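You operate a simulated robot arm through the tools that you are given. There is no shell and no other tool. Be economical: measure what you need, move in short steps, check, and stop when the job is done.

The job below is to be done with a simulated robot arm. You get a single attempt, and the scene is never put back.

Task
Brace both warm tagged green shells till cool, then lift the braces out.
Fine: brace one for the white tag; cool is 35 C or less; braces to the clear bench space.

It is judged by the outcome, as a careful person would: the job done as asked, and still so three seconds after it is handed in. It fails if anything else is knocked over, pushed out of place, dropped, spilled or broken.

Robot
A 7-joint arm with a two-finger parallel gripper on a trunk, on a base that drives. Base frame: it is fixed to the floor where the robot stands at the start and does not move with it; the origin is under the middle of the robot, x ahead of it, y to its left, z up; the surface under the hand at the start is at about z = 0.8. Lengths are in m, angles in degrees, forces in N, time in s.
With the tool pointing down near the work surface it reaches from about 0.46 to 0.92 m from the robot's upright axis, wherever it stands. Its first joint turns from -115.0 to 115.0 degrees. Places, roughly: clear bench space by the red shell [0.6, -0.8, 0.8]; cool air valve [0.3, 0.6, 0.6]; green shell with the white tag [0.75, -1.5, 1]; green shell with the yellow tag [0.75, -2, 1]; red shell with the white tag [0.75, -1.25, 1]. Payload 3.91 kg.
The TCP is the grasp point between the finger pads, 0.03 m short of the fingertips. In the tool frame z runs along the fingers and y along their closing line. The gripper opens to 0.11 m. The fingers are 0.02 m wide and 0.01 m thick; the gripper's body (0.048 by 0.112 m) begins 0.055 m behind the TCP.
Orientation is that of the tool frame in the base frame, as a unit quaternion [x, y, z, w]. With the fingers straight down and closing along the base's y, the tool's x points along the base's -x, its y along +y and its z along -z.

Tools
- The arm moves only by the tool move_arm. Its argument "steps" is text: rows parted by semicolons, each of 7 numbers parted by spaces: the shift along the base's x, y, z in m, then the turn, a rotation vector about the base's x, y, z in degrees, then the gripper command, from -1 (shut) to 1 (fully open), values between in proportion. In form: tx ty tz ax ay az hand; .... A call has 1 to 12 rows; each row shifts and turns the commanded pose from where the row before left it. Rows are played at 5 a second. More than 0.05 m and 8.6 degrees between two rows, or a gripper value outside its range, and nothing of the call is played. A pose out of reach is approached as far as the arm can. The call stops where the force on the tool passes 40 N (or 10 N more than at its start, if that is more) or the arm is blocked; 0.2 s more then pass. Each finger travels about 0.153 m/s and halts on what it meets, pressing with about 24 N; the grip force reading is that of the motor and also rises with nothing between the fingers. The clock runs only during rows and for 0.2 s after the last one: add rows that do not move to give the fingers time. The reply holds the time, the measured pose of the TCP, the force on the tool along the base axes, the opening and the grip force, in the units named above and with some noise, with the torque about the TCP (base axes, N m) and any sound that the robot's microphone picked up, and new pictures: "views" is both (left out), scene, wrist or none.
- Cameras (640 x 400 px; columns grow to the right, rows downward): "scene" is now at [0.2095, 0.2102, 1.3707]; the picture's right is [-0.02, -1.00, 0.00], its down [-0.80, 0.02, -0.60] and it looks along [0.60, -0.01, -0.80] (base axes); focal length 214 px, centre (320, 200). "wrist" rides on the gripper at [0.072, 0.017, -0.103] in the tool frame; the picture's right is [-0.23, 0.97, 0.00], its down [-0.76, -0.18, -0.62] and it looks along [-0.61, -0.14, 0.78] (tool axes); focal length 222 px, centre (320, 200). There is no depth. A picture from a camera that has moved, and an enlarged one, comes with that camera's place and axes in the base frame and with its lens. The place of the scene camera against the robot may be out by one fixed shift of up to 0.018 m in any direction.
- lift_body(by): slides the trunk up (or, below 0, down) by that many m; the arm and the scene camera ride with it, the base frame stays. It gives what a move gives, with no picture.
- drive_base(legs): drives the robot by 1 to 6 legs, each [ahead, left, turn to the left] in m, m and degrees, along the robot's own axes; the way and the turn of a leg run together, so that a leg with both is an arc; at most 1.5 m and 180 degrees a leg. The arm and the cameras ride along, it lands a little off, and it stops where it bumps. It gives what a move gives, and a new picture of the scene camera.
- aim_head(pan, tilt): turns the head with the scene camera to pan (to the left, within 80 degrees either way) and tilt (down, from -29 to 69), counted from straight ahead of the robot. It gives what a move gives, and a new picture of the scene camera.
- close_up(camera, box): a new picture of the part [left, top, right, bottom] of that camera's present view, enlarged. It takes no simulated time.
- close_job(): hands the job in; it is judged then, once.

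Work in short steps. Places have to be worked out from the pictures, the camera data and where the tool is seen: move nearer, look again, correct. Check each grasp and each placing, and mend what went wrong. You have 120 turns and 260 pictures in all, those below and enlarged ones among them. Open the gripper and draw the arm clear of the work before you hand the job in, unless the task says otherwise; then end with one line.

The tools are called after "Emit:" as name(argument=value, ...) on one line, values as JSON. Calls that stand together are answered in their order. move_arm: Moves the arm, as the interface text tells. Its arguments: {"type":"object","properties":{"steps":{"type":"string"},"views":{"type":"string","enum":["both","scene","wrist","none"]}},"required":["steps"]} The other tools are called the same way: lift_body (by) slides the trunk up or down; drive_base (legs) drives the base; aim_head (pan, tilt) turns the head that bears the scene camera; close_up (camera, box) takes an enlarged picture of a part of a camera's view; close_job () hands the job in.

At the start:

```text
time_s: 0.0
tcp_pos: [0.6335, -0.2074, 1.1273]
orientation: [0.0, 1.0, 0.0, 0.0]
ft_force: [0.2, -0.8, 0.9]
wrist_torque: [0.02, 0.07, 0.02]
finger_gap: 0.1101
grasp_force: 0.0
trunk travel left (down, up): [-0.725, 0.265]
robot x, y, heading: [0.0028, 0.0012, -0.2]
head pan, tilt: [-1.2, 52.8]
```

scene: 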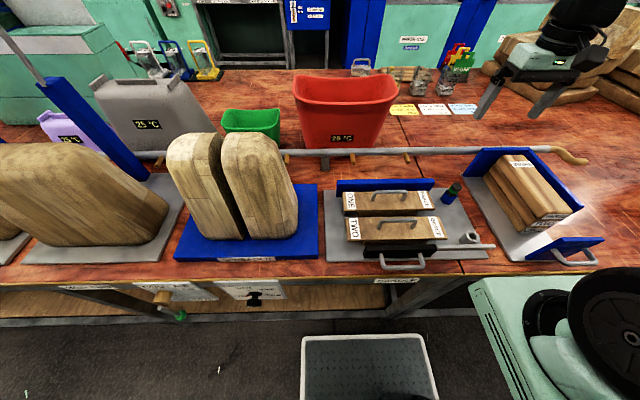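
wrist: 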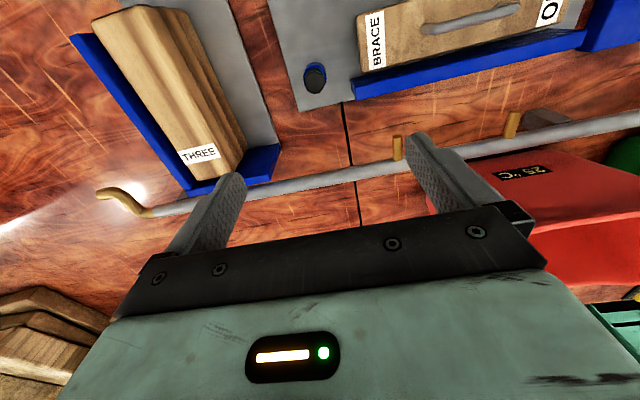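

The bench shows braces in holders, shells with temperature displays and cards. I enlarge the parts to read the labels.

Emit:
close_up(camera="scene", box=[320, 140, 620, 290])

Emit:
close_up(camera="scene", box=[340, 20, 500, 120])

Emit:
close_up(camera="scene", box=[40, 240, 420, 340])

Emit:
aim_head(pan=-60, tilt=35)

```text
2.13 times, centred on (470, 215) of scene
camera zoom: at [0.2095, 0.2102, 1.3707], right [-0.02, -1.0, 0.0], down [-0.8, 0.02, -0.6], along [0.6, -0.01, -0.8], focal length 458 px, centre (0, 168)
```

zoom: 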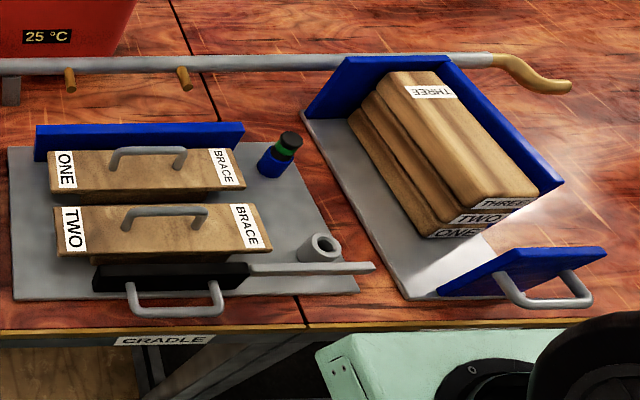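

```text
4.00 times, centred on (420, 70) of scene
camera zoom: at [0.2095, 0.2102, 1.3707], right [-0.02, -1.0, 0.0], down [-0.8, 0.02, -0.6], along [0.6, -0.01, -0.8], focal length 858 px, centre (-80, 720)
```

zoom: 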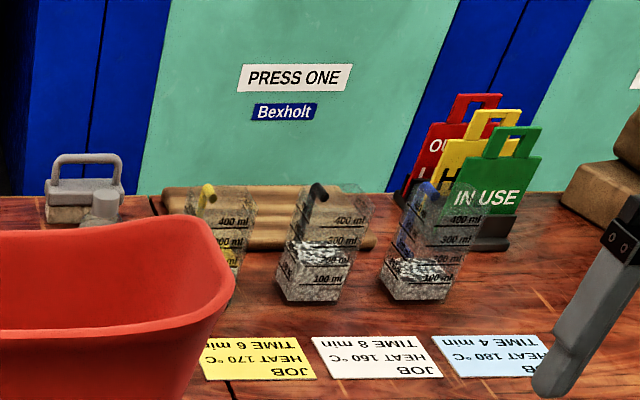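

```text
1.68 times, centred on (230, 290) of scene
camera zoom: at [0.2095, 0.2102, 1.3707], right [-0.02, -1.0, 0.0], down [-0.8, 0.02, -0.6], along [0.6, -0.01, -0.8], focal length 361 px, centre (472, 48)
```

zoom: 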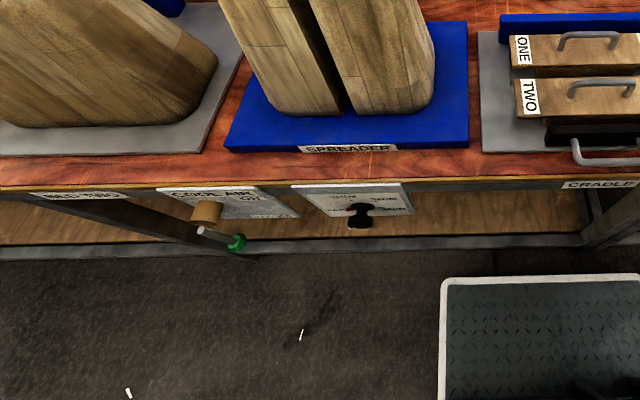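

```text
time_s: 1.3
tcp_pos: [0.6345, -0.2074, 1.1274]
orientation: [0.001, 1.0, 0.0, 0.0]
ft_force: [-0.3, -0.9, -0.7]
wrist_torque: [-0.01, 0.03, -0.01]
finger_gap: 0.1101
grasp_force: 0.0
trunk travel left (down, up): [-0.725, 0.265]
robot x, y, heading: [0.0021, 0.002, 0.0]
head pan, tilt: [-60.0, 35.0]
camera scene: at [0.1794, 0.1355, 1.3962], right [-0.87, -0.5, 0.0], down [-0.29, 0.5, -0.82], along [0.41, -0.71, -0.57], focal length 214 px, centre (320, 200)
```

scene: 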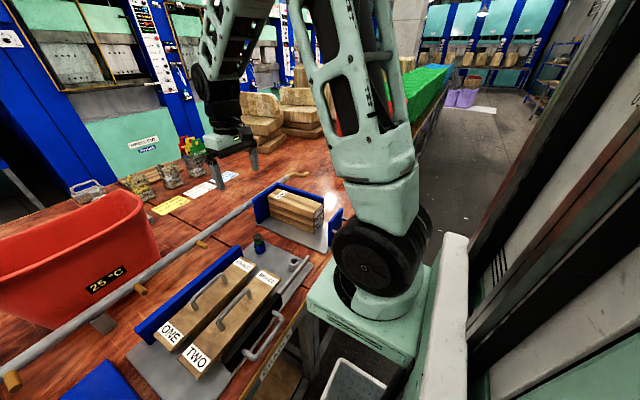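

The green shells are farther to the right; before driving there I read the cards near the cool air valve and get a wider view.

Emit:
aim_head(pan=20, tilt=60)

Emit:
close_up(camera="scene", box=[160, 200, 480, 400])

Emit:
aim_head(pan=0, tilt=10)

```text
time_s: 2.8
tcp_pos: [0.6338, -0.2062, 1.1282]
orientation: [0.0, 1.0, 0.0, 0.0]
ft_force: [0.5, 0.8, -0.5]
wrist_torque: [0.01, 0.0, -0.03]
finger_gap: 0.1103
grasp_force: 0.0
trunk travel left (down, up): [-0.725, 0.265]
robot x, y, heading: [-0.0003, 0.0007, -0.0]
head pan, tilt: [20.0, 60.0]
camera scene: at [0.1979, 0.2345, 1.3619], right [0.34, -0.94, 0.0], down [-0.81, -0.3, -0.5], along [0.47, 0.17, -0.87], focal length 214 px, centre (320, 200)
```

scene: 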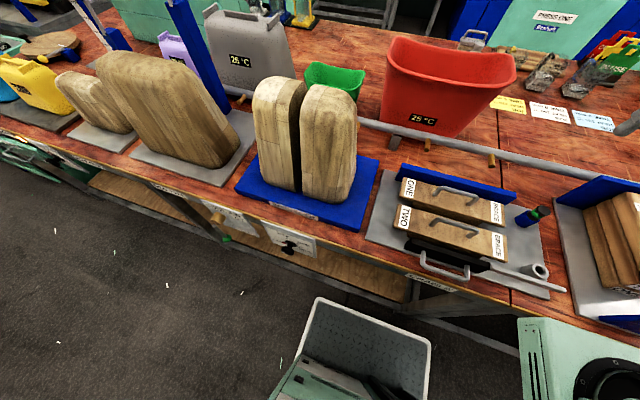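

```text
2.00 times, centred on (320, 300) of scene
camera zoom: at [0.1979, 0.2345, 1.3619], right [0.34, -0.94, 0.0], down [-0.81, -0.3, -0.5], along [0.47, 0.17, -0.87], focal length 429 px, centre (320, 0)
```

zoom: 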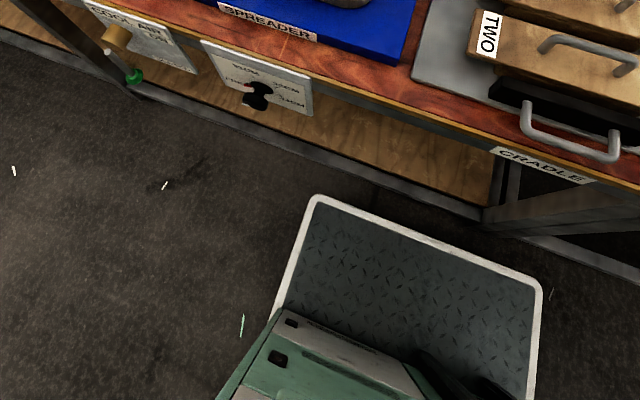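

```text
time_s: 4.0
tcp_pos: [0.6343, -0.2072, 1.1281]
orientation: [0.0, 1.0, 0.0, 0.0]
ft_force: [-0.7, 0.2, -0.3]
wrist_torque: [-0.04, -0.04, 0.01]
finger_gap: 0.11
grasp_force: 0.1
trunk travel left (down, up): [-0.725, 0.265]
robot x, y, heading: [0.0014, 0.0018, -0.3]
head pan, tilt: [0.0, 10.0]
camera scene: at [0.2283, 0.2118, 1.4362], right [0.0, -1.0, 0.0], down [-0.17, 0.0, -0.98], along [0.98, 0.0, -0.17], focal length 214 px, centre (320, 200)
```

scene: 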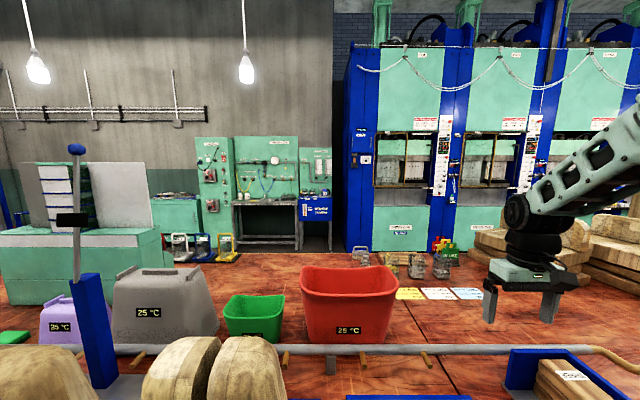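

I lift the trunk to keep the hand clear, then drive right to view the green shells.

Emit:
lift_body(by=0.25)

Emit:
drive_base(legs=[[-0.1, -0.8, 0]])

Emit:
aim_head(pan=-35, tilt=35)

```text
time_s: 6.6
tcp_pos: [0.6345, -0.207, 1.3767]
orientation: [0.0, 1.0, 0.0, 0.0]
ft_force: [-0.1, 0.2, -0.1]
wrist_torque: [0.03, 0.0, 0.01]
finger_gap: 0.11
grasp_force: 0.0
trunk travel left (down, up): [-0.975, 0.015]
robot x, y, heading: [0.0014, 0.0009, 0.1]
head pan, tilt: [0.0, 10.0]
```

```text
time_s: 10.9
tcp_pos: [0.5323, -1.0049, 1.3773]
orientation: [0.003, 1.0, 0.0, 0.0]
ft_force: [-0.1, -0.3, -0.4]
wrist_torque: [0.01, -0.01, 0.03]
finger_gap: 0.1101
grasp_force: 0.0
trunk travel left (down, up): [-0.975, 0.015]
robot x, y, heading: [-0.099, -0.794, -0.2]
head pan, tilt: [0.0, 10.0]
camera scene: at [0.1287, -0.584, 1.6863], right [-0.01, -1.0, 0.0], down [-0.17, 0.0, -0.98], along [0.98, -0.01, -0.17], focal length 214 px, centre (320, 200)
```

scene: 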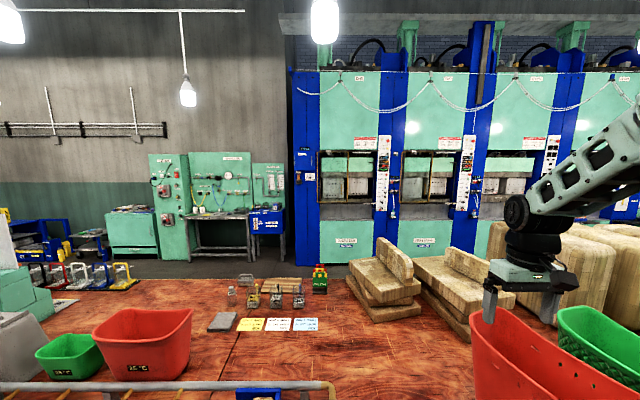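

```text
time_s: 11.9
tcp_pos: [0.5314, -1.0054, 1.3768]
orientation: [0.004, 1.0, 0.0, 0.0]
ft_force: [0.3, 0.4, 0.7]
wrist_torque: [-0.03, -0.01, 0.01]
finger_gap: 0.11
grasp_force: 0.1
trunk travel left (down, up): [-0.975, 0.015]
robot x, y, heading: [-0.1009, -0.793, -0.4]
head pan, tilt: [-35.0, 35.0]
camera scene: at [0.1076, -0.6344, 1.6462], right [-0.58, -0.82, 0.0], down [-0.47, 0.33, -0.82], along [0.67, -0.47, -0.57], focal length 214 px, centre (320, 200)
```

scene: 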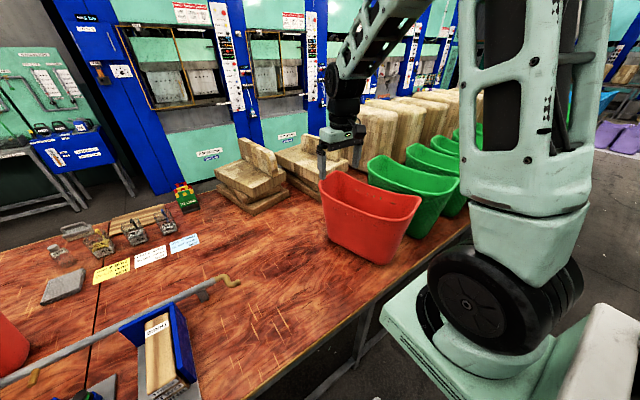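

Red and several green shells stand in a row along the bench's right half. I drive on to face them.

Emit:
drive_base(legs=[[-0.15, -1.0, 0]])

Emit:
aim_head(pan=0, tilt=35)

```text
time_s: 17.1
tcp_pos: [0.3862, -1.9915, 1.3778]
orientation: [-0.004, 1.0, 0.001, 0.001]
ft_force: [-0.5, -0.8, 0.1]
wrist_torque: [-0.01, -0.02, 0.0]
finger_gap: 0.1102
grasp_force: 0.0
trunk travel left (down, up): [-0.975, 0.015]
robot x, y, heading: [-0.2449, -1.7902, 0.5]
head pan, tilt: [-35.0, 35.0]
camera scene: at [-0.0419, -1.6266, 1.6462], right [-0.57, -0.82, 0.0], down [-0.47, 0.33, -0.82], along [0.67, -0.46, -0.57], focal length 214 px, centre (320, 200)
```

scene: 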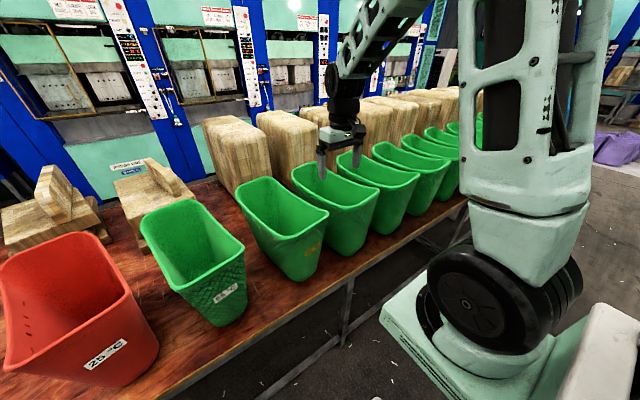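

```text
time_s: 18.1
tcp_pos: [0.3873, -1.9911, 1.3768]
orientation: [-0.004, 1.0, 0.0, 0.0]
ft_force: [-0.5, -0.3, -0.2]
wrist_torque: [0.0, 0.01, 0.0]
finger_gap: 0.1101
grasp_force: 0.0
trunk travel left (down, up): [-0.975, 0.015]
robot x, y, heading: [-0.2462, -1.7889, 0.6]
head pan, tilt: [0.0, 35.0]
camera scene: at [-0.0263, -1.5762, 1.6462], right [0.01, -1.0, 0.0], down [-0.57, 0.0, -0.82], along [0.82, 0.01, -0.57], focal length 214 px, centre (320, 200)
```

scene: 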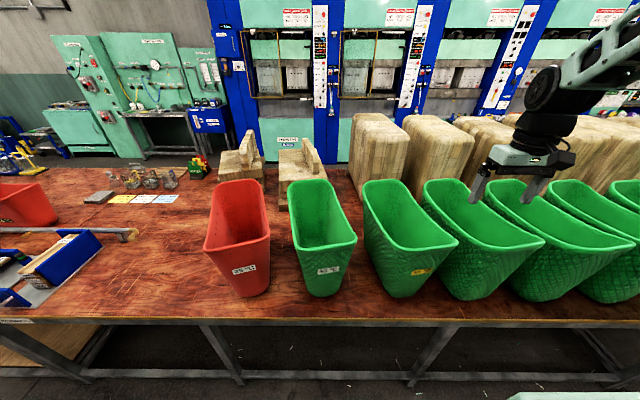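

Emit:
close_up(camera="scene", box=[200, 160, 360, 310])

Emit:
close_up(camera="scene", box=[350, 160, 510, 310])

Emit:
close_up(camera="scene", box=[480, 160, 640, 310])

```text
2.67 times, centred on (280, 235) of scene
camera zoom: at [-0.0263, -1.5762, 1.6462], right [0.01, -1.0, 0.0], down [-0.57, 0.0, -0.82], along [0.82, 0.01, -0.57], focal length 572 px, centre (427, 107)
```

zoom: 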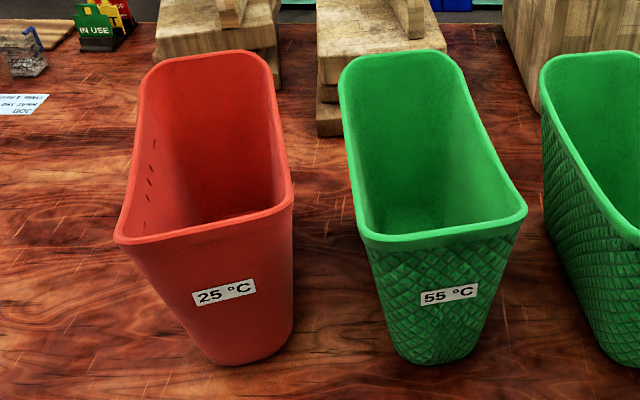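

```text
2.67 times, centred on (430, 235) of scene
camera zoom: at [-0.0263, -1.5762, 1.6462], right [0.01, -1.0, 0.0], down [-0.57, 0.0, -0.82], along [0.82, 0.01, -0.57], focal length 572 px, centre (27, 107)
```

zoom: 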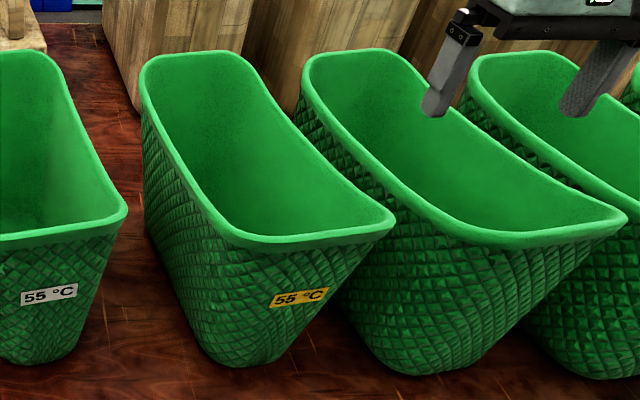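

```text
2.67 times, centred on (560, 235) of scene
camera zoom: at [-0.0263, -1.5762, 1.6462], right [0.01, -1.0, 0.0], down [-0.57, 0.0, -0.82], along [0.82, 0.01, -0.57], focal length 572 px, centre (-320, 107)
```

zoom: 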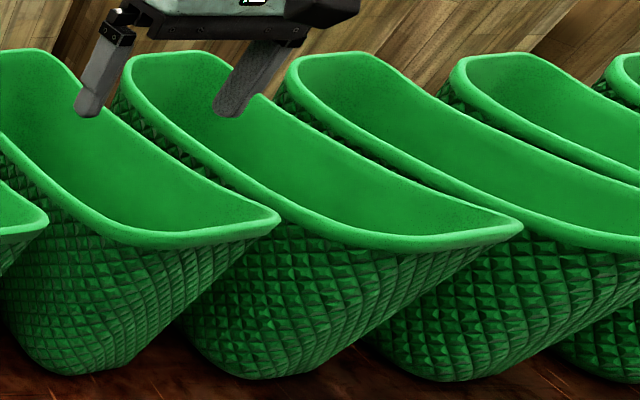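

White and yellow tagged green shells both show 55 °C; the others are untagged. Now I go to the cool-air valve to read its card, standing back from the bench.

Emit:
drive_base(legs=[[0, 1.3, 0], [-0.25, 1.0, 0]])

Emit:
aim_head(pan=0, tilt=45)

Emit:
close_up(camera="scene", box=[160, 150, 480, 350])

```text
time_s: 29.7
tcp_pos: [0.0937, 0.3483, 1.3778]
orientation: [-0.015, 1.0, -0.001, 0.0]
ft_force: [-0.6, 0.5, -0.4]
wrist_torque: [0.04, 0.01, 0.0]
finger_gap: 0.1099
grasp_force: 0.0
trunk travel left (down, up): [-0.975, 0.015]
robot x, y, heading: [-0.548, 0.535, 1.7]
head pan, tilt: [0.0, 35.0]
camera scene: at [-0.3283, 0.7536, 1.6462], right [0.03, -1.0, 0.0], down [-0.57, -0.02, -0.82], along [0.82, 0.03, -0.57], focal length 214 px, centre (320, 200)
```

scene: 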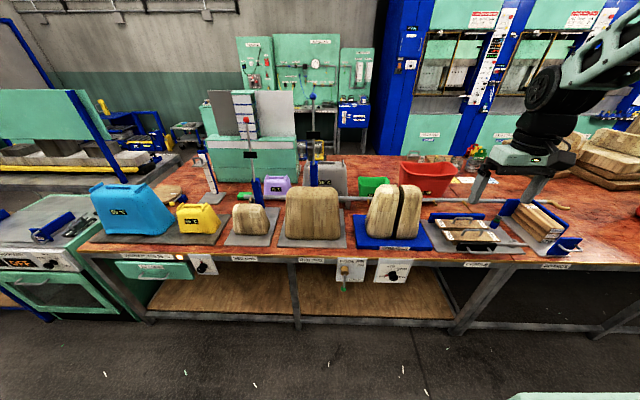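

```text
time_s: 30.4
tcp_pos: [0.0936, 0.3472, 1.377]
orientation: [-0.015, 1.0, 0.0, 0.0]
ft_force: [1.1, -0.5, -0.2]
wrist_torque: [0.02, 0.0, -0.03]
finger_gap: 0.1097
grasp_force: 0.1
trunk travel left (down, up): [-0.975, 0.015]
robot x, y, heading: [-0.5471, 0.5351, 1.9]
head pan, tilt: [0.0, 45.0]
camera scene: at [-0.335, 0.7535, 1.6314], right [0.03, -1.0, 0.0], down [-0.71, -0.02, -0.71], along [0.71, 0.02, -0.71], focal length 214 px, centre (320, 200)
```

scene: 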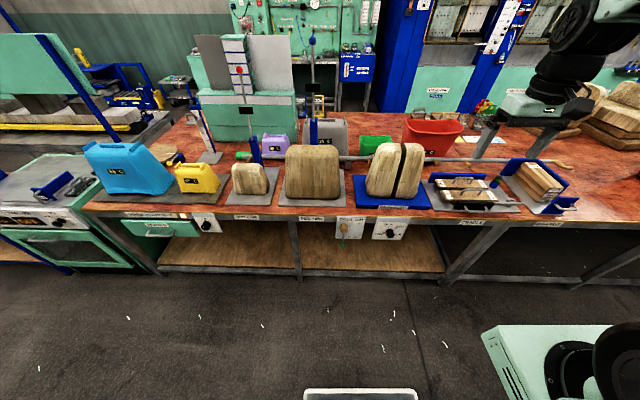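

```text
2.00 times, centred on (320, 250) of scene
camera zoom: at [-0.335, 0.7535, 1.6314], right [0.03, -1.0, 0.0], down [-0.71, -0.02, -0.71], along [0.71, 0.02, -0.71], focal length 429 px, centre (320, 100)
```

zoom: 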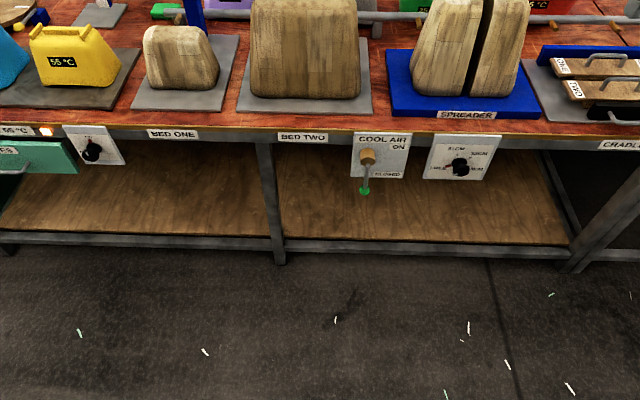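

Emit:
close_up(camera="scene", box=[325, 205, 421, 265])

Emit:
close_up(camera="scene", box=[140, 200, 300, 260])

Emit:
close_up(camera="scene", box=[230, 120, 590, 220])

```text
6.67 times, centred on (373, 235) of scene
camera zoom: at [-0.335, 0.7535, 1.6314], right [0.03, -1.0, 0.0], down [-0.71, -0.02, -0.71], along [0.71, 0.02, -0.71], focal length 1430 px, centre (-33, -33)
```

zoom: 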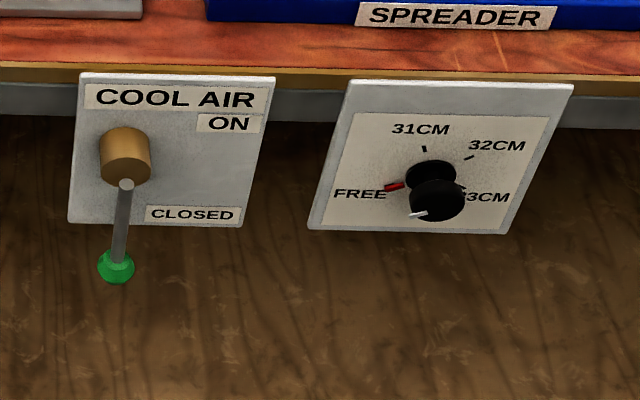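

```text
4.00 times, centred on (220, 230) of scene
camera zoom: at [-0.335, 0.7535, 1.6314], right [0.03, -1.0, 0.0], down [-0.71, -0.02, -0.71], along [0.71, 0.02, -0.71], focal length 858 px, centre (720, 80)
```

zoom: 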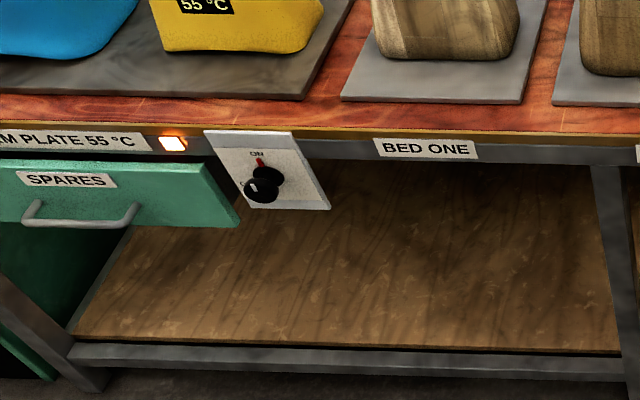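

```text
1.78 times, centred on (410, 170) of scene
camera zoom: at [-0.335, 0.7535, 1.6314], right [0.03, -1.0, 0.0], down [-0.71, -0.02, -0.71], along [0.71, 0.02, -0.71], focal length 381 px, centre (160, 253)
```

zoom: 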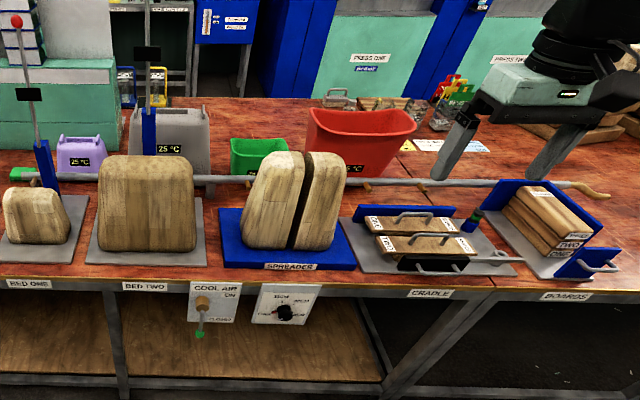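

The valve is closed; whether shells cool by themselves I'll watch. Now back to the cradle with the two braces for a close look.

Emit:
drive_base(legs=[[0.5, -0.5, -1.9]])

Emit:
aim_head(pan=-25, tilt=55)

Emit:
close_up(camera="scene", box=[220, 130, 460, 280])

```text
time_s: 34.3
tcp_pos: [0.5954, -0.1677, 1.3766]
orientation: [-0.001, 1.0, -0.001, 0.0]
ft_force: [-0.3, -0.5, -0.2]
wrist_torque: [-0.01, 0.0, 0.0]
finger_gap: 0.1102
grasp_force: 0.1
trunk travel left (down, up): [-0.975, 0.015]
robot x, y, heading: [-0.0356, 0.0352, 0.1]
head pan, tilt: [0.0, 45.0]
camera scene: at [0.1777, 0.249, 1.6314], right [0.0, -1.0, 0.0], down [-0.71, 0.0, -0.71], along [0.71, 0.0, -0.71], focal length 214 px, centre (320, 200)
```

scene: 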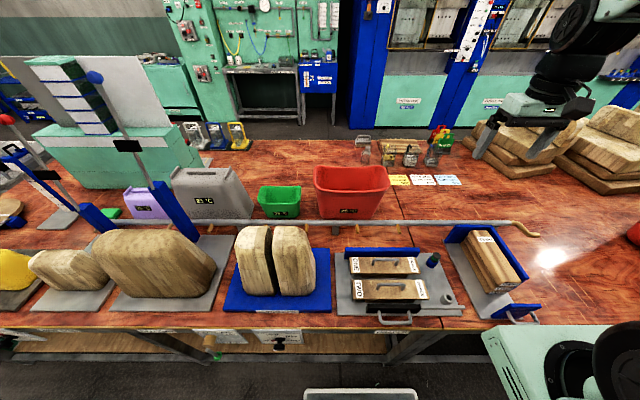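

```text
time_s: 35.2
tcp_pos: [0.595, -0.1682, 1.3772]
orientation: [-0.001, 1.0, 0.0, 0.0]
ft_force: [1.0, 0.2, 0.0]
wrist_torque: [-0.01, -0.03, 0.03]
finger_gap: 0.1101
grasp_force: 0.1
trunk travel left (down, up): [-0.975, 0.015]
robot x, y, heading: [-0.0384, 0.0363, 0.3]
head pan, tilt: [-25.0, 55.0]
camera scene: at [0.162, 0.2184, 1.618], right [-0.42, -0.91, 0.0], down [-0.74, 0.34, -0.57], along [0.52, -0.24, -0.82], focal length 214 px, centre (320, 200)
```

scene: 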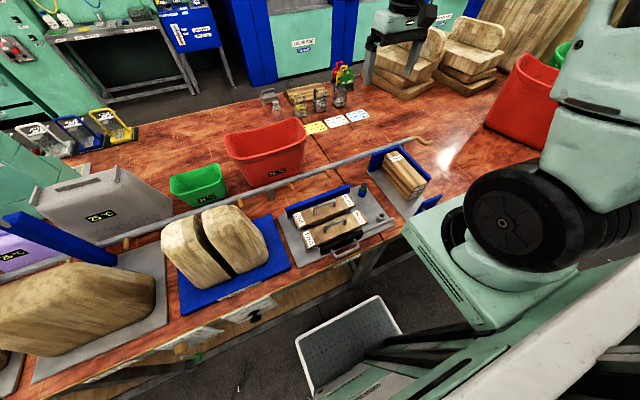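

```text
2.67 times, centred on (340, 205) of scene
camera zoom: at [0.162, 0.2184, 1.618], right [-0.42, -0.91, 0.0], down [-0.74, 0.34, -0.57], along [0.52, -0.24, -0.82], focal length 572 px, centre (267, 187)
```

zoom: 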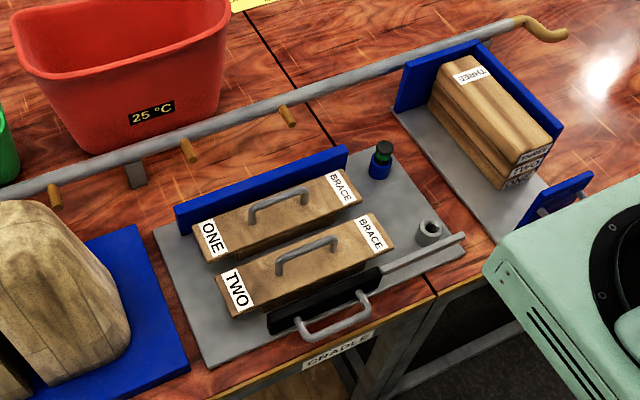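

Braces lie with their handles along y, loose on the cradle. I turn the hand 90° so that the fingers close along x, and move over brace ONE.

Emit:
move_arm(steps="0 0.0155 -0.01 0 0 8.2 1;0 0.0155 -0.01 0 0 8.2 1;0 0.0155 -0.01 0 0 8.2 1;0 0.0155 -0.01 0 0 8.2 1;0 0.0155 -0.01 0 0 8.2 1;0 0.0155 -0.01 0 0 8.2 0;0 0.0155 -0.01 0 0 8.2 0;0 0.0155 -0.01 0 0 8.2 0;0 0.0155 -0.01 0 0 8.2 0;0 0.0155 -0.01 0 0 8.2 0;0 0.0155 -0.01 0 0 8 0;0 0 0 0 0 0 0")

```text
time_s: 37.8
tcp_pos: [0.5961, 0.003, 1.2644]
orientation: [0.709, -0.705, 0.0, 0.0]
ft_force: [-0.9, 0.0, 0.2]
wrist_torque: [0.01, -0.02, 0.0]
finger_gap: 0.0549
grasp_force: 0.1
trunk travel left (down, up): [-0.975, 0.015]
robot x, y, heading: [-0.0391, 0.037, 0.3]
head pan, tilt: [-25.0, 55.0]
camera scene: at [0.1621, 0.2184, 1.6179], right [-0.42, -0.91, 0.0], down [-0.74, 0.34, -0.57], along [0.52, -0.24, -0.82], focal length 214 px, centre (320, 200)
camera wrist: at [0.5807, -0.07, 1.37], right [-0.97, 0.22, 0.0], down [0.17, 0.76, 0.62], along [0.14, 0.61, -0.78], focal length 222 px, centre (320, 200)
```

scene: 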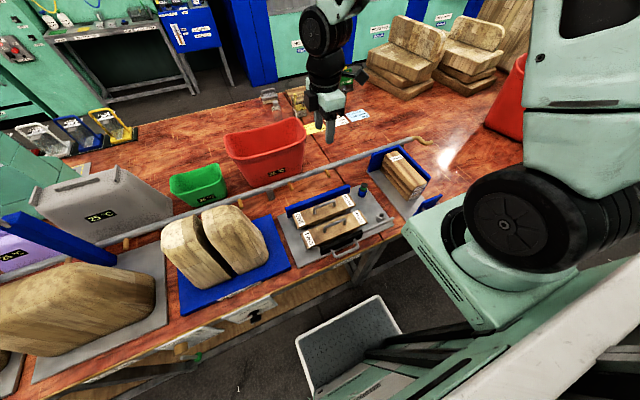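
wrist: 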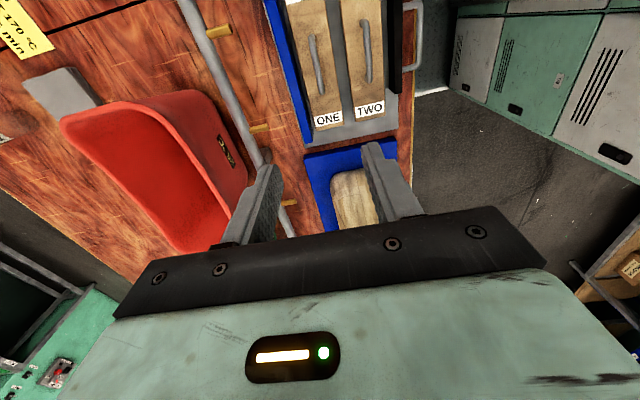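

Wrist view puts handle ONE near (0.60, −0.01), handle TWO near (0.514, −0.01). I descend partway over ONE and look again.

Emit:
move_arm(steps="0.004 -0.013 -0.04 0 0 0 0;0 0 -0.04 0 0 0 0;0 0 -0.04 0 0 0 0;0 0 -0.04 0 0 0 0;0 0 -0.04 0 0 0 0;0 0 0 0 0 0 0")

Emit:
close_up(camera="scene", box=[260, 100, 420, 250])

```text
time_s: 39.2
tcp_pos: [0.6009, -0.0094, 1.0653]
orientation: [0.708, -0.706, 0.0, -0.001]
ft_force: [-0.8, -0.4, -0.2]
wrist_torque: [0.03, 0.02, 0.02]
finger_gap: 0.0551
grasp_force: 0.0
trunk travel left (down, up): [-0.975, 0.015]
robot x, y, heading: [-0.0397, 0.0395, 0.2]
head pan, tilt: [-25.0, 55.0]
camera scene: at [0.1621, 0.2184, 1.6179], right [-0.42, -0.91, 0.0], down [-0.74, 0.34, -0.57], along [0.52, -0.24, -0.82], focal length 214 px, centre (320, 200)
camera wrist: at [0.5847, -0.0823, 1.1704], right [-0.97, 0.22, 0.0], down [0.18, 0.76, 0.62], along [0.14, 0.61, -0.78], focal length 222 px, centre (320, 200)
```

scene: 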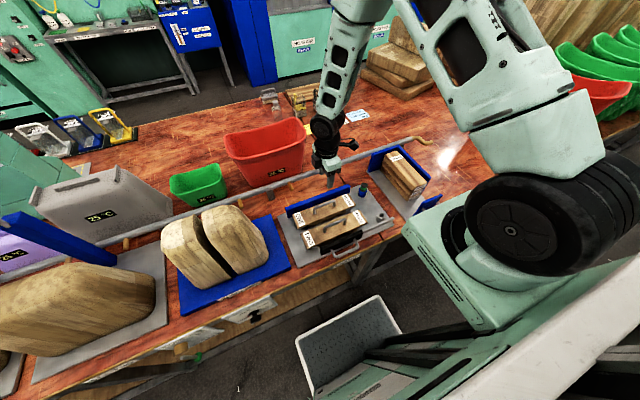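
wrist: 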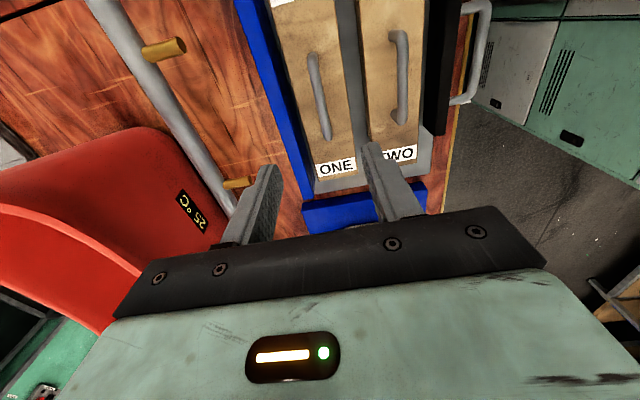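

```text
2.67 times, centred on (340, 175) of scene
camera zoom: at [0.1621, 0.2184, 1.6179], right [-0.42, -0.91, 0.0], down [-0.74, 0.34, -0.57], along [0.52, -0.24, -0.82], focal length 572 px, centre (267, 267)
```

zoom: 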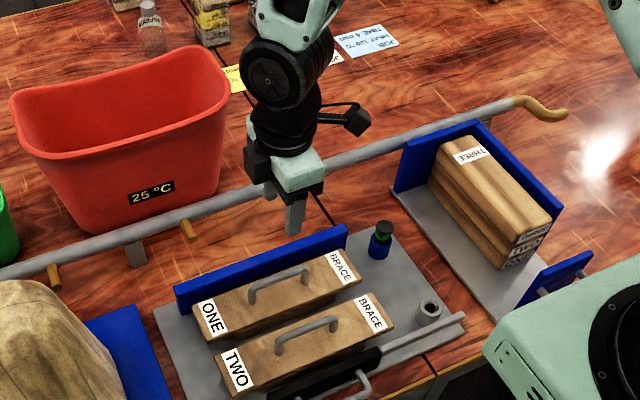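

Handle aligned at x≈0.60. I descend further and check heights with closeups.

Emit:
move_arm(steps="0 0 -0.04 0 0 0 0;0 0 -0.04 0 0 0 0;0 0 -0.03 0 0 0 0;0 0 0 0 0 0 0", views="wrist")

Emit:
close_up(camera="scene", box=[290, 150, 390, 250])

Emit:
close_up(camera="wrist", box=[220, 0, 460, 200])

```text
time_s: 40.2
tcp_pos: [0.602, -0.0128, 0.9557]
orientation: [0.708, -0.706, 0.0, 0.0]
ft_force: [0.6, -0.2, -0.4]
wrist_torque: [-0.02, 0.01, 0.04]
finger_gap: 0.0549
grasp_force: 0.0
trunk travel left (down, up): [-0.975, 0.015]
robot x, y, heading: [-0.0401, 0.0359, 0.2]
head pan, tilt: [-25.0, 55.0]
camera wrist: at [0.5855, -0.0847, 1.0606], right [-0.97, 0.22, 0.0], down [0.18, 0.76, 0.62], along [0.14, 0.61, -0.78], focal length 222 px, centre (320, 200)
```

wrist: 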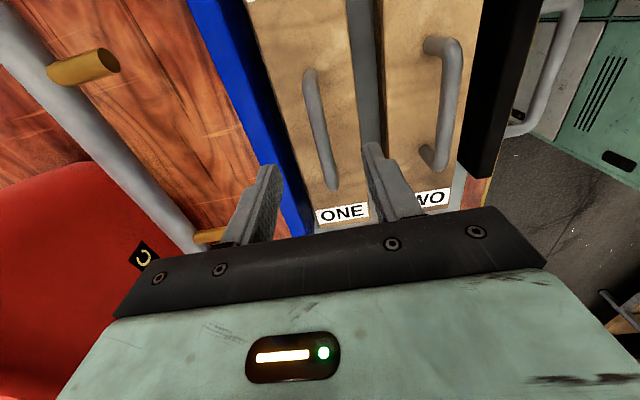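

```text
4.00 times, centred on (340, 200) of scene
camera zoom: at [0.1621, 0.2184, 1.6179], right [-0.42, -0.91, 0.0], down [-0.74, 0.34, -0.57], along [0.52, -0.24, -0.82], focal length 858 px, centre (240, 200)
```

zoom: 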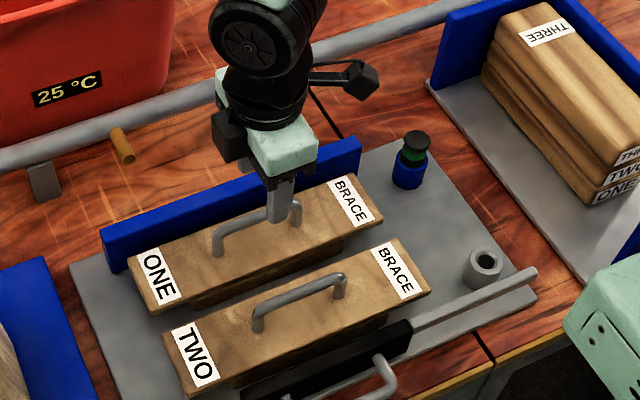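

```text
2.00 times, centred on (340, 100) of wrist
camera zoom: at [0.5855, -0.0847, 1.0606], right [-0.97, 0.22, 0.0], down [0.18, 0.76, 0.62], along [0.14, 0.61, -0.78], focal length 444 px, centre (280, 400)
```

zoom: 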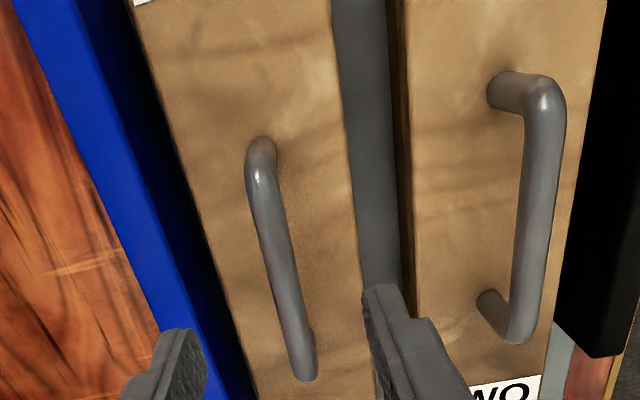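

I descend slowly, watching force; fingers straddle the handle bar at x≈0.602.

Emit:
move_arm(steps="0 0.003 -0.03 0 0 0 0;0 0 -0.02 0 0 0 0;0 0 0 0 0 0 0", views="wrist")

Emit:
close_up(camera="scene", box=[310, 170, 370, 230])

```text
time_s: 41.0
tcp_pos: [0.6007, -0.0078, 0.9057]
orientation: [0.708, -0.706, 0.0, -0.001]
ft_force: [0.4, 0.2, -0.1]
wrist_torque: [0.0, -0.01, 0.02]
finger_gap: 0.0549
grasp_force: 0.1
trunk travel left (down, up): [-0.975, 0.015]
robot x, y, heading: [-0.0436, 0.031, 0.4]
head pan, tilt: [-25.0, 55.0]
camera wrist: at [0.5844, -0.0802, 1.0096], right [-0.97, 0.22, 0.0], down [0.18, 0.76, 0.62], along [0.14, 0.61, -0.78], focal length 222 px, centre (320, 200)
```

wrist: 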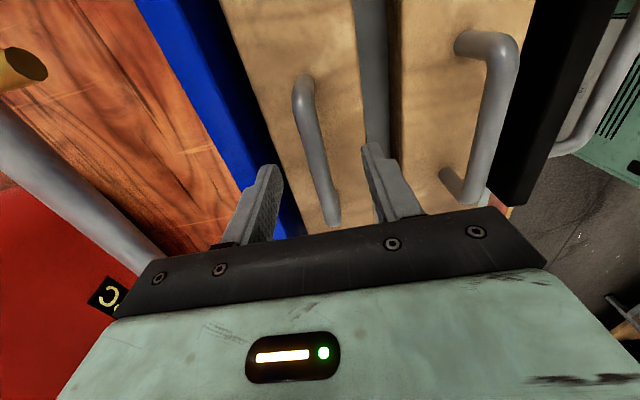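

```text
6.67 times, centred on (340, 200) of scene
camera zoom: at [0.162, 0.2184, 1.6179], right [-0.42, -0.91, 0.0], down [-0.74, 0.34, -0.57], along [0.52, -0.24, -0.82], focal length 1430 px, centre (187, 200)
```

zoom: 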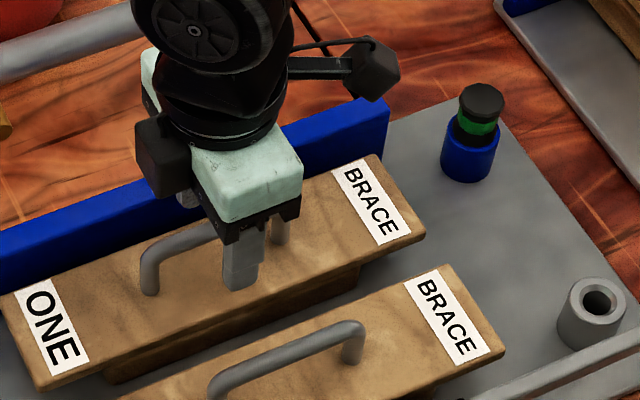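

The handle bar triangulates to z≈0.87. I go down in 1 cm steps to about 0.876.

Emit:
move_arm(steps="0.001 0 -0.01 0 0 0 0;0 0 -0.01 0 0 0 0;0 0 -0.01 0 0 0 0;0 0 0 0 0 0 0", views="wrist")

Emit:
close_up(camera="scene", box=[310, 170, 370, 230])

```text
time_s: 41.8
tcp_pos: [0.6018, -0.0092, 0.8815]
orientation: [0.708, -0.706, 0.002, -0.001]
ft_force: [-7.2, -1.0, 29.7]
wrist_torque: [0.08, 0.71, -0.04]
finger_gap: 0.0549
grasp_force: 0.0
trunk travel left (down, up): [-0.975, 0.015]
robot x, y, heading: [-0.0385, 0.0368, 0.1]
head pan, tilt: [-25.0, 55.0]
stopped in row 4: the force on the tool passed its limit at 50 N (the readings are from after the stop); the commanded pose is now the measured one
camera wrist: at [0.585, -0.0803, 0.9866], right [-0.97, 0.22, 0.0], down [0.17, 0.76, 0.62], along [0.14, 0.61, -0.78], focal length 222 px, centre (320, 200)
```

wrist: 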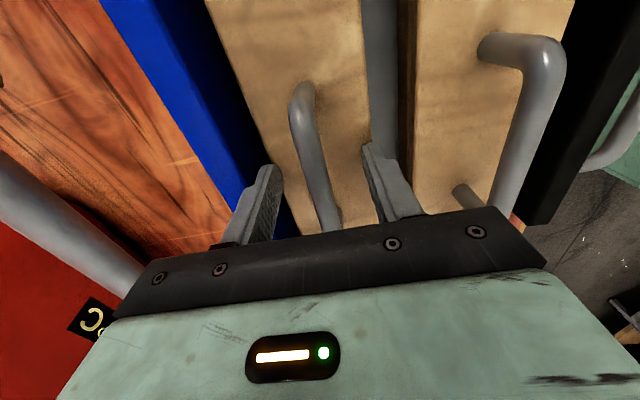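

```text
6.67 times, centred on (340, 200) of scene
camera zoom: at [0.1601, 0.2185, 1.6187], right [-0.42, -0.91, 0.0], down [-0.74, 0.34, -0.57], along [0.52, -0.24, -0.82], focal length 1430 px, centre (187, 200)
```

zoom: 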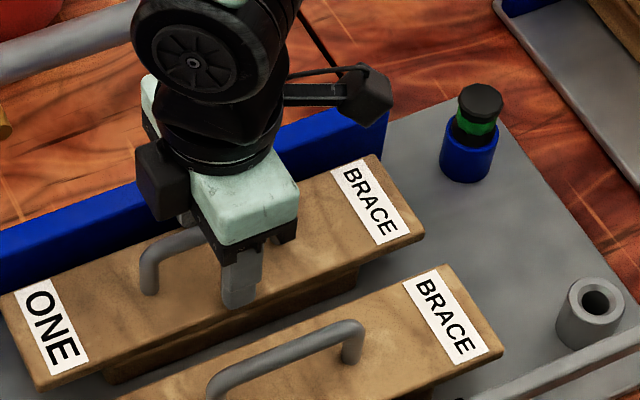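

Tips touched the plank (top ≈0.852). I back off 4 mm and close on the handle bar.

Emit:
move_arm(steps="0 0 0.005 0 0 0 0;0 0 0 0 0 0 -0.5;0 0 0 0 0 0 -1;0 0 0 0 0 0 -1;0 0 0 0 0 0 -1", views="wrist")

```text
time_s: 43.0
tcp_pos: [0.6021, -0.0093, 0.8842]
orientation: [0.709, -0.706, 0.001, 0.0]
ft_force: [0.0, -0.3, -0.1]
wrist_torque: [0.01, 0.01, 0.0]
finger_gap: 0.0115
grasp_force: 23.7
trunk travel left (down, up): [-0.975, 0.015]
robot x, y, heading: [-0.039, 0.0363, 0.2]
head pan, tilt: [-25.0, 55.0]
camera wrist: at [0.5861, -0.0812, 0.9893], right [-0.97, 0.22, 0.0], down [0.17, 0.76, 0.62], along [0.14, 0.61, -0.78], focal length 222 px, centre (320, 200)
```

wrist: 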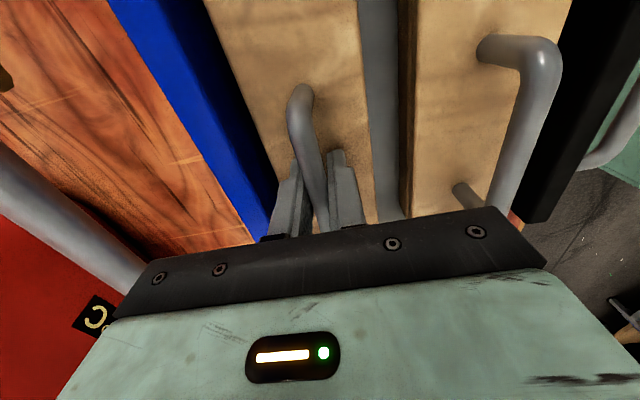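

The bar is gripped (gap 11.5 mm). I lift straight up and check the brace hangs level.

Emit:
move_arm(steps="0 0 0.01 0 0 0 -1;0 0 0.02 0 0 0 -1;0 0 0.04 0 0 0 -1;0 0 0.05 0 0 0 -1;0 0 0.05 0 0 0 -1;0 0 0.05 0 0 0 -1;0 0 0.05 0 0 0 -1;0 0 0 0 0 0 -1", views="both")

Emit:
close_up(camera="scene", box=[260, 90, 420, 210])

```text
time_s: 44.8
tcp_pos: [0.6001, -0.0095, 1.1555]
orientation: [0.708, -0.706, 0.001, 0.0]
ft_force: [0.3, 0.5, -2.1]
wrist_torque: [0.0, -0.02, 0.0]
finger_gap: 0.0114
grasp_force: 23.9
trunk travel left (down, up): [-0.975, 0.015]
robot x, y, heading: [-0.0378, 0.0377, 0.2]
head pan, tilt: [-25.0, 55.0]
camera scene: at [0.1618, 0.2184, 1.618], right [-0.42, -0.91, 0.0], down [-0.74, 0.34, -0.57], along [0.52, -0.24, -0.82], focal length 214 px, centre (320, 200)
camera wrist: at [0.5847, -0.0819, 1.2615], right [-0.97, 0.22, 0.0], down [0.17, 0.76, 0.62], along [0.14, 0.61, -0.78], focal length 222 px, centre (320, 200)
```

scene: 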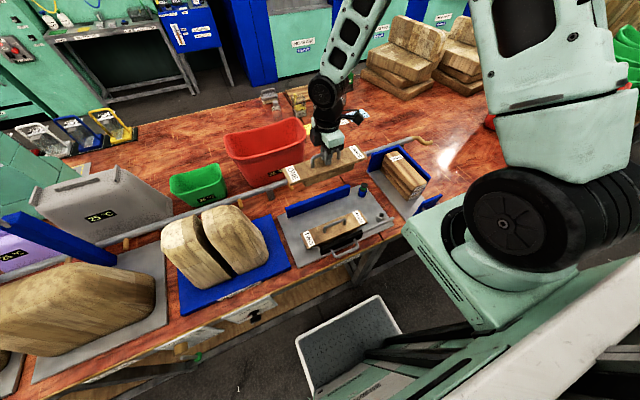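
wrist: 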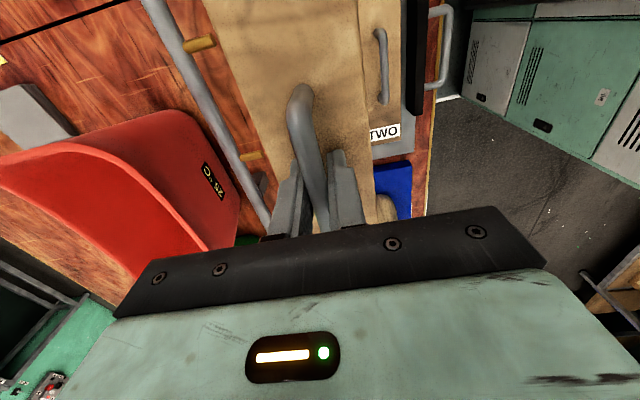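

```text
3.33 times, centred on (340, 150) of scene
camera zoom: at [0.1618, 0.2184, 1.618], right [-0.42, -0.91, 0.0], down [-0.74, 0.34, -0.57], along [0.52, -0.24, -0.82], focal length 715 px, centre (253, 367)
```

zoom: 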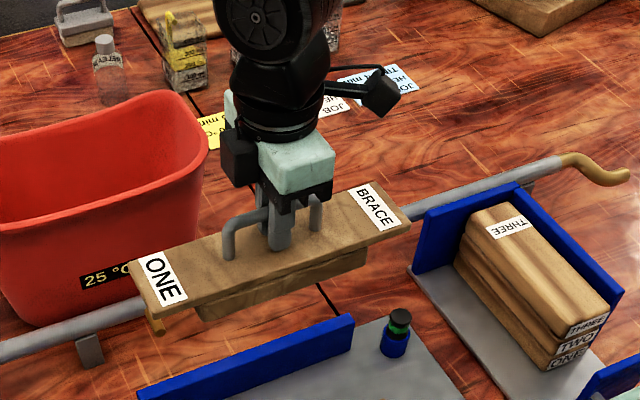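

Brace ONE hangs level: a plank with a shorter tapered body underneath that fits across the shell's width. I raise it well above rim height and drive to the white-tagged shell, standing back first.

Emit:
move_arm(steps="0 0 0.05 0 0 0 -1;0 0 0.05 0 0 0 -1;0 0 0.05 0 0 0 -1;0 0 0.05 0 0 0 -1;0 0 0.03 0 0 0 -1;0 0 0 0 0 0 -1", views="none")

Emit:
drive_base(legs=[[-0.2, 0, 0], [0, -1.48, 0]])

Emit:
aim_head(pan=-20, tilt=40)

```text
time_s: 46.2
tcp_pos: [0.6047, -0.0095, 1.3863]
orientation: [0.709, -0.706, 0.0, 0.0]
ft_force: [1.1, 0.0, -3.2]
wrist_torque: [-0.01, -0.01, 0.01]
finger_gap: 0.0115
grasp_force: 24.3
trunk travel left (down, up): [-0.975, 0.015]
robot x, y, heading: [-0.041, 0.0362, 0.1]
head pan, tilt: [-25.0, 55.0]
```

```text
time_s: 54.6
tcp_pos: [0.438, -1.4472, 1.3856]
orientation: [0.719, -0.695, 0.001, 0.001]
ft_force: [0.4, 1.1, -3.1]
wrist_torque: [-0.03, 0.01, -0.01]
finger_gap: 0.0114
grasp_force: 24.3
trunk travel left (down, up): [-0.975, 0.015]
robot x, y, heading: [-0.205, -1.419, 1.9]
head pan, tilt: [-25.0, 55.0]
camera scene: at [-0.0098, -1.2322, 1.6179], right [-0.39, -0.92, 0.0], down [-0.75, 0.32, -0.57], along [0.53, -0.23, -0.82], focal length 214 px, centre (320, 200)
```

scene: 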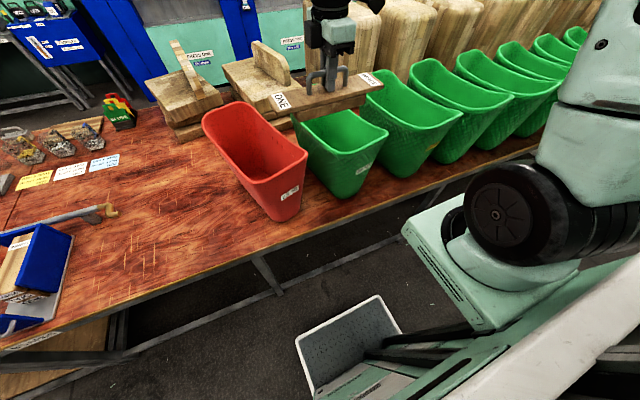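

```text
time_s: 55.4
tcp_pos: [0.438, -1.4486, 1.3854]
orientation: [0.719, -0.695, 0.001, 0.0]
ft_force: [-0.9, 0.0, -2.4]
wrist_torque: [-0.04, 0.0, -0.02]
finger_gap: 0.0113
grasp_force: 24.2
trunk travel left (down, up): [-0.975, 0.015]
robot x, y, heading: [-0.2056, -1.4215, 2.1]
head pan, tilt: [-20.0, 40.0]
camera scene: at [0.0047, -1.2304, 1.6385], right [-0.31, -0.95, 0.0], down [-0.61, 0.2, -0.77], along [0.73, -0.24, -0.64], focal length 214 px, centre (320, 200)
```

scene: 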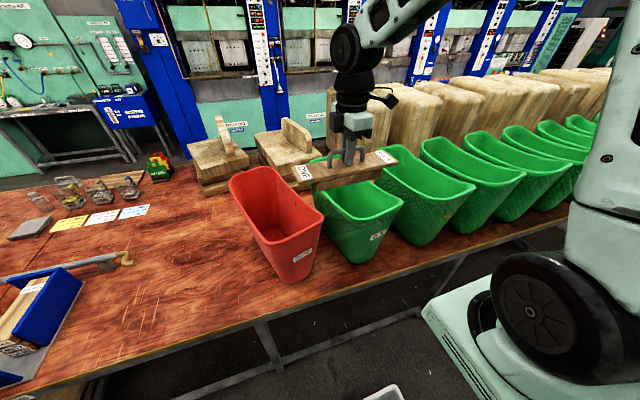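

I zoom in on the white-tag shell to triangulate its rim.

Emit:
close_up(camera="scene", box=[220, 140, 480, 290])

Emit:
aim_head(pan=-20, tilt=52)

```text
2.46 times, centred on (350, 215) of scene
camera zoom: at [0.0047, -1.2304, 1.6385], right [-0.31, -0.95, 0.0], down [-0.61, 0.2, -0.77], along [0.73, -0.24, -0.64], focal length 528 px, centre (246, 163)
```

zoom: 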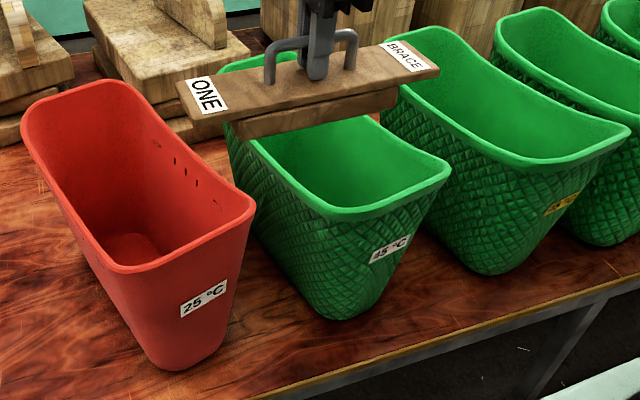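

```text
time_s: 56.1
tcp_pos: [0.4383, -1.4476, 1.3863]
orientation: [0.719, -0.695, 0.001, 0.0]
ft_force: [-0.1, -0.5, -3.8]
wrist_torque: [0.0, 0.0, -0.01]
finger_gap: 0.0114
grasp_force: 24.1
trunk travel left (down, up): [-0.975, 0.015]
robot x, y, heading: [-0.2034, -1.4205, 1.7]
head pan, tilt: [-20.0, 52.0]
camera scene: at [-0.0046, -1.2273, 1.6218], right [-0.31, -0.95, 0.0], down [-0.75, 0.25, -0.62], along [0.59, -0.19, -0.79], focal length 214 px, centre (320, 200)
```

scene: 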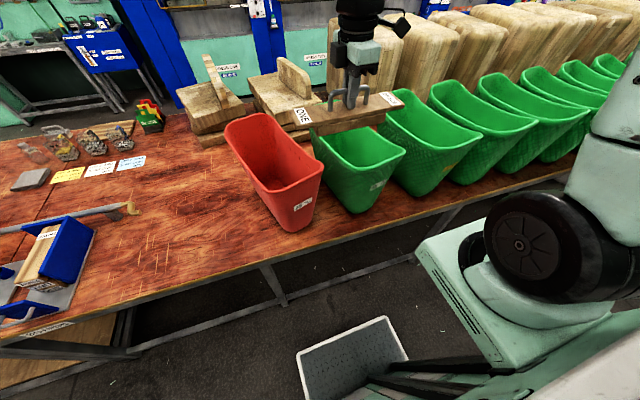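

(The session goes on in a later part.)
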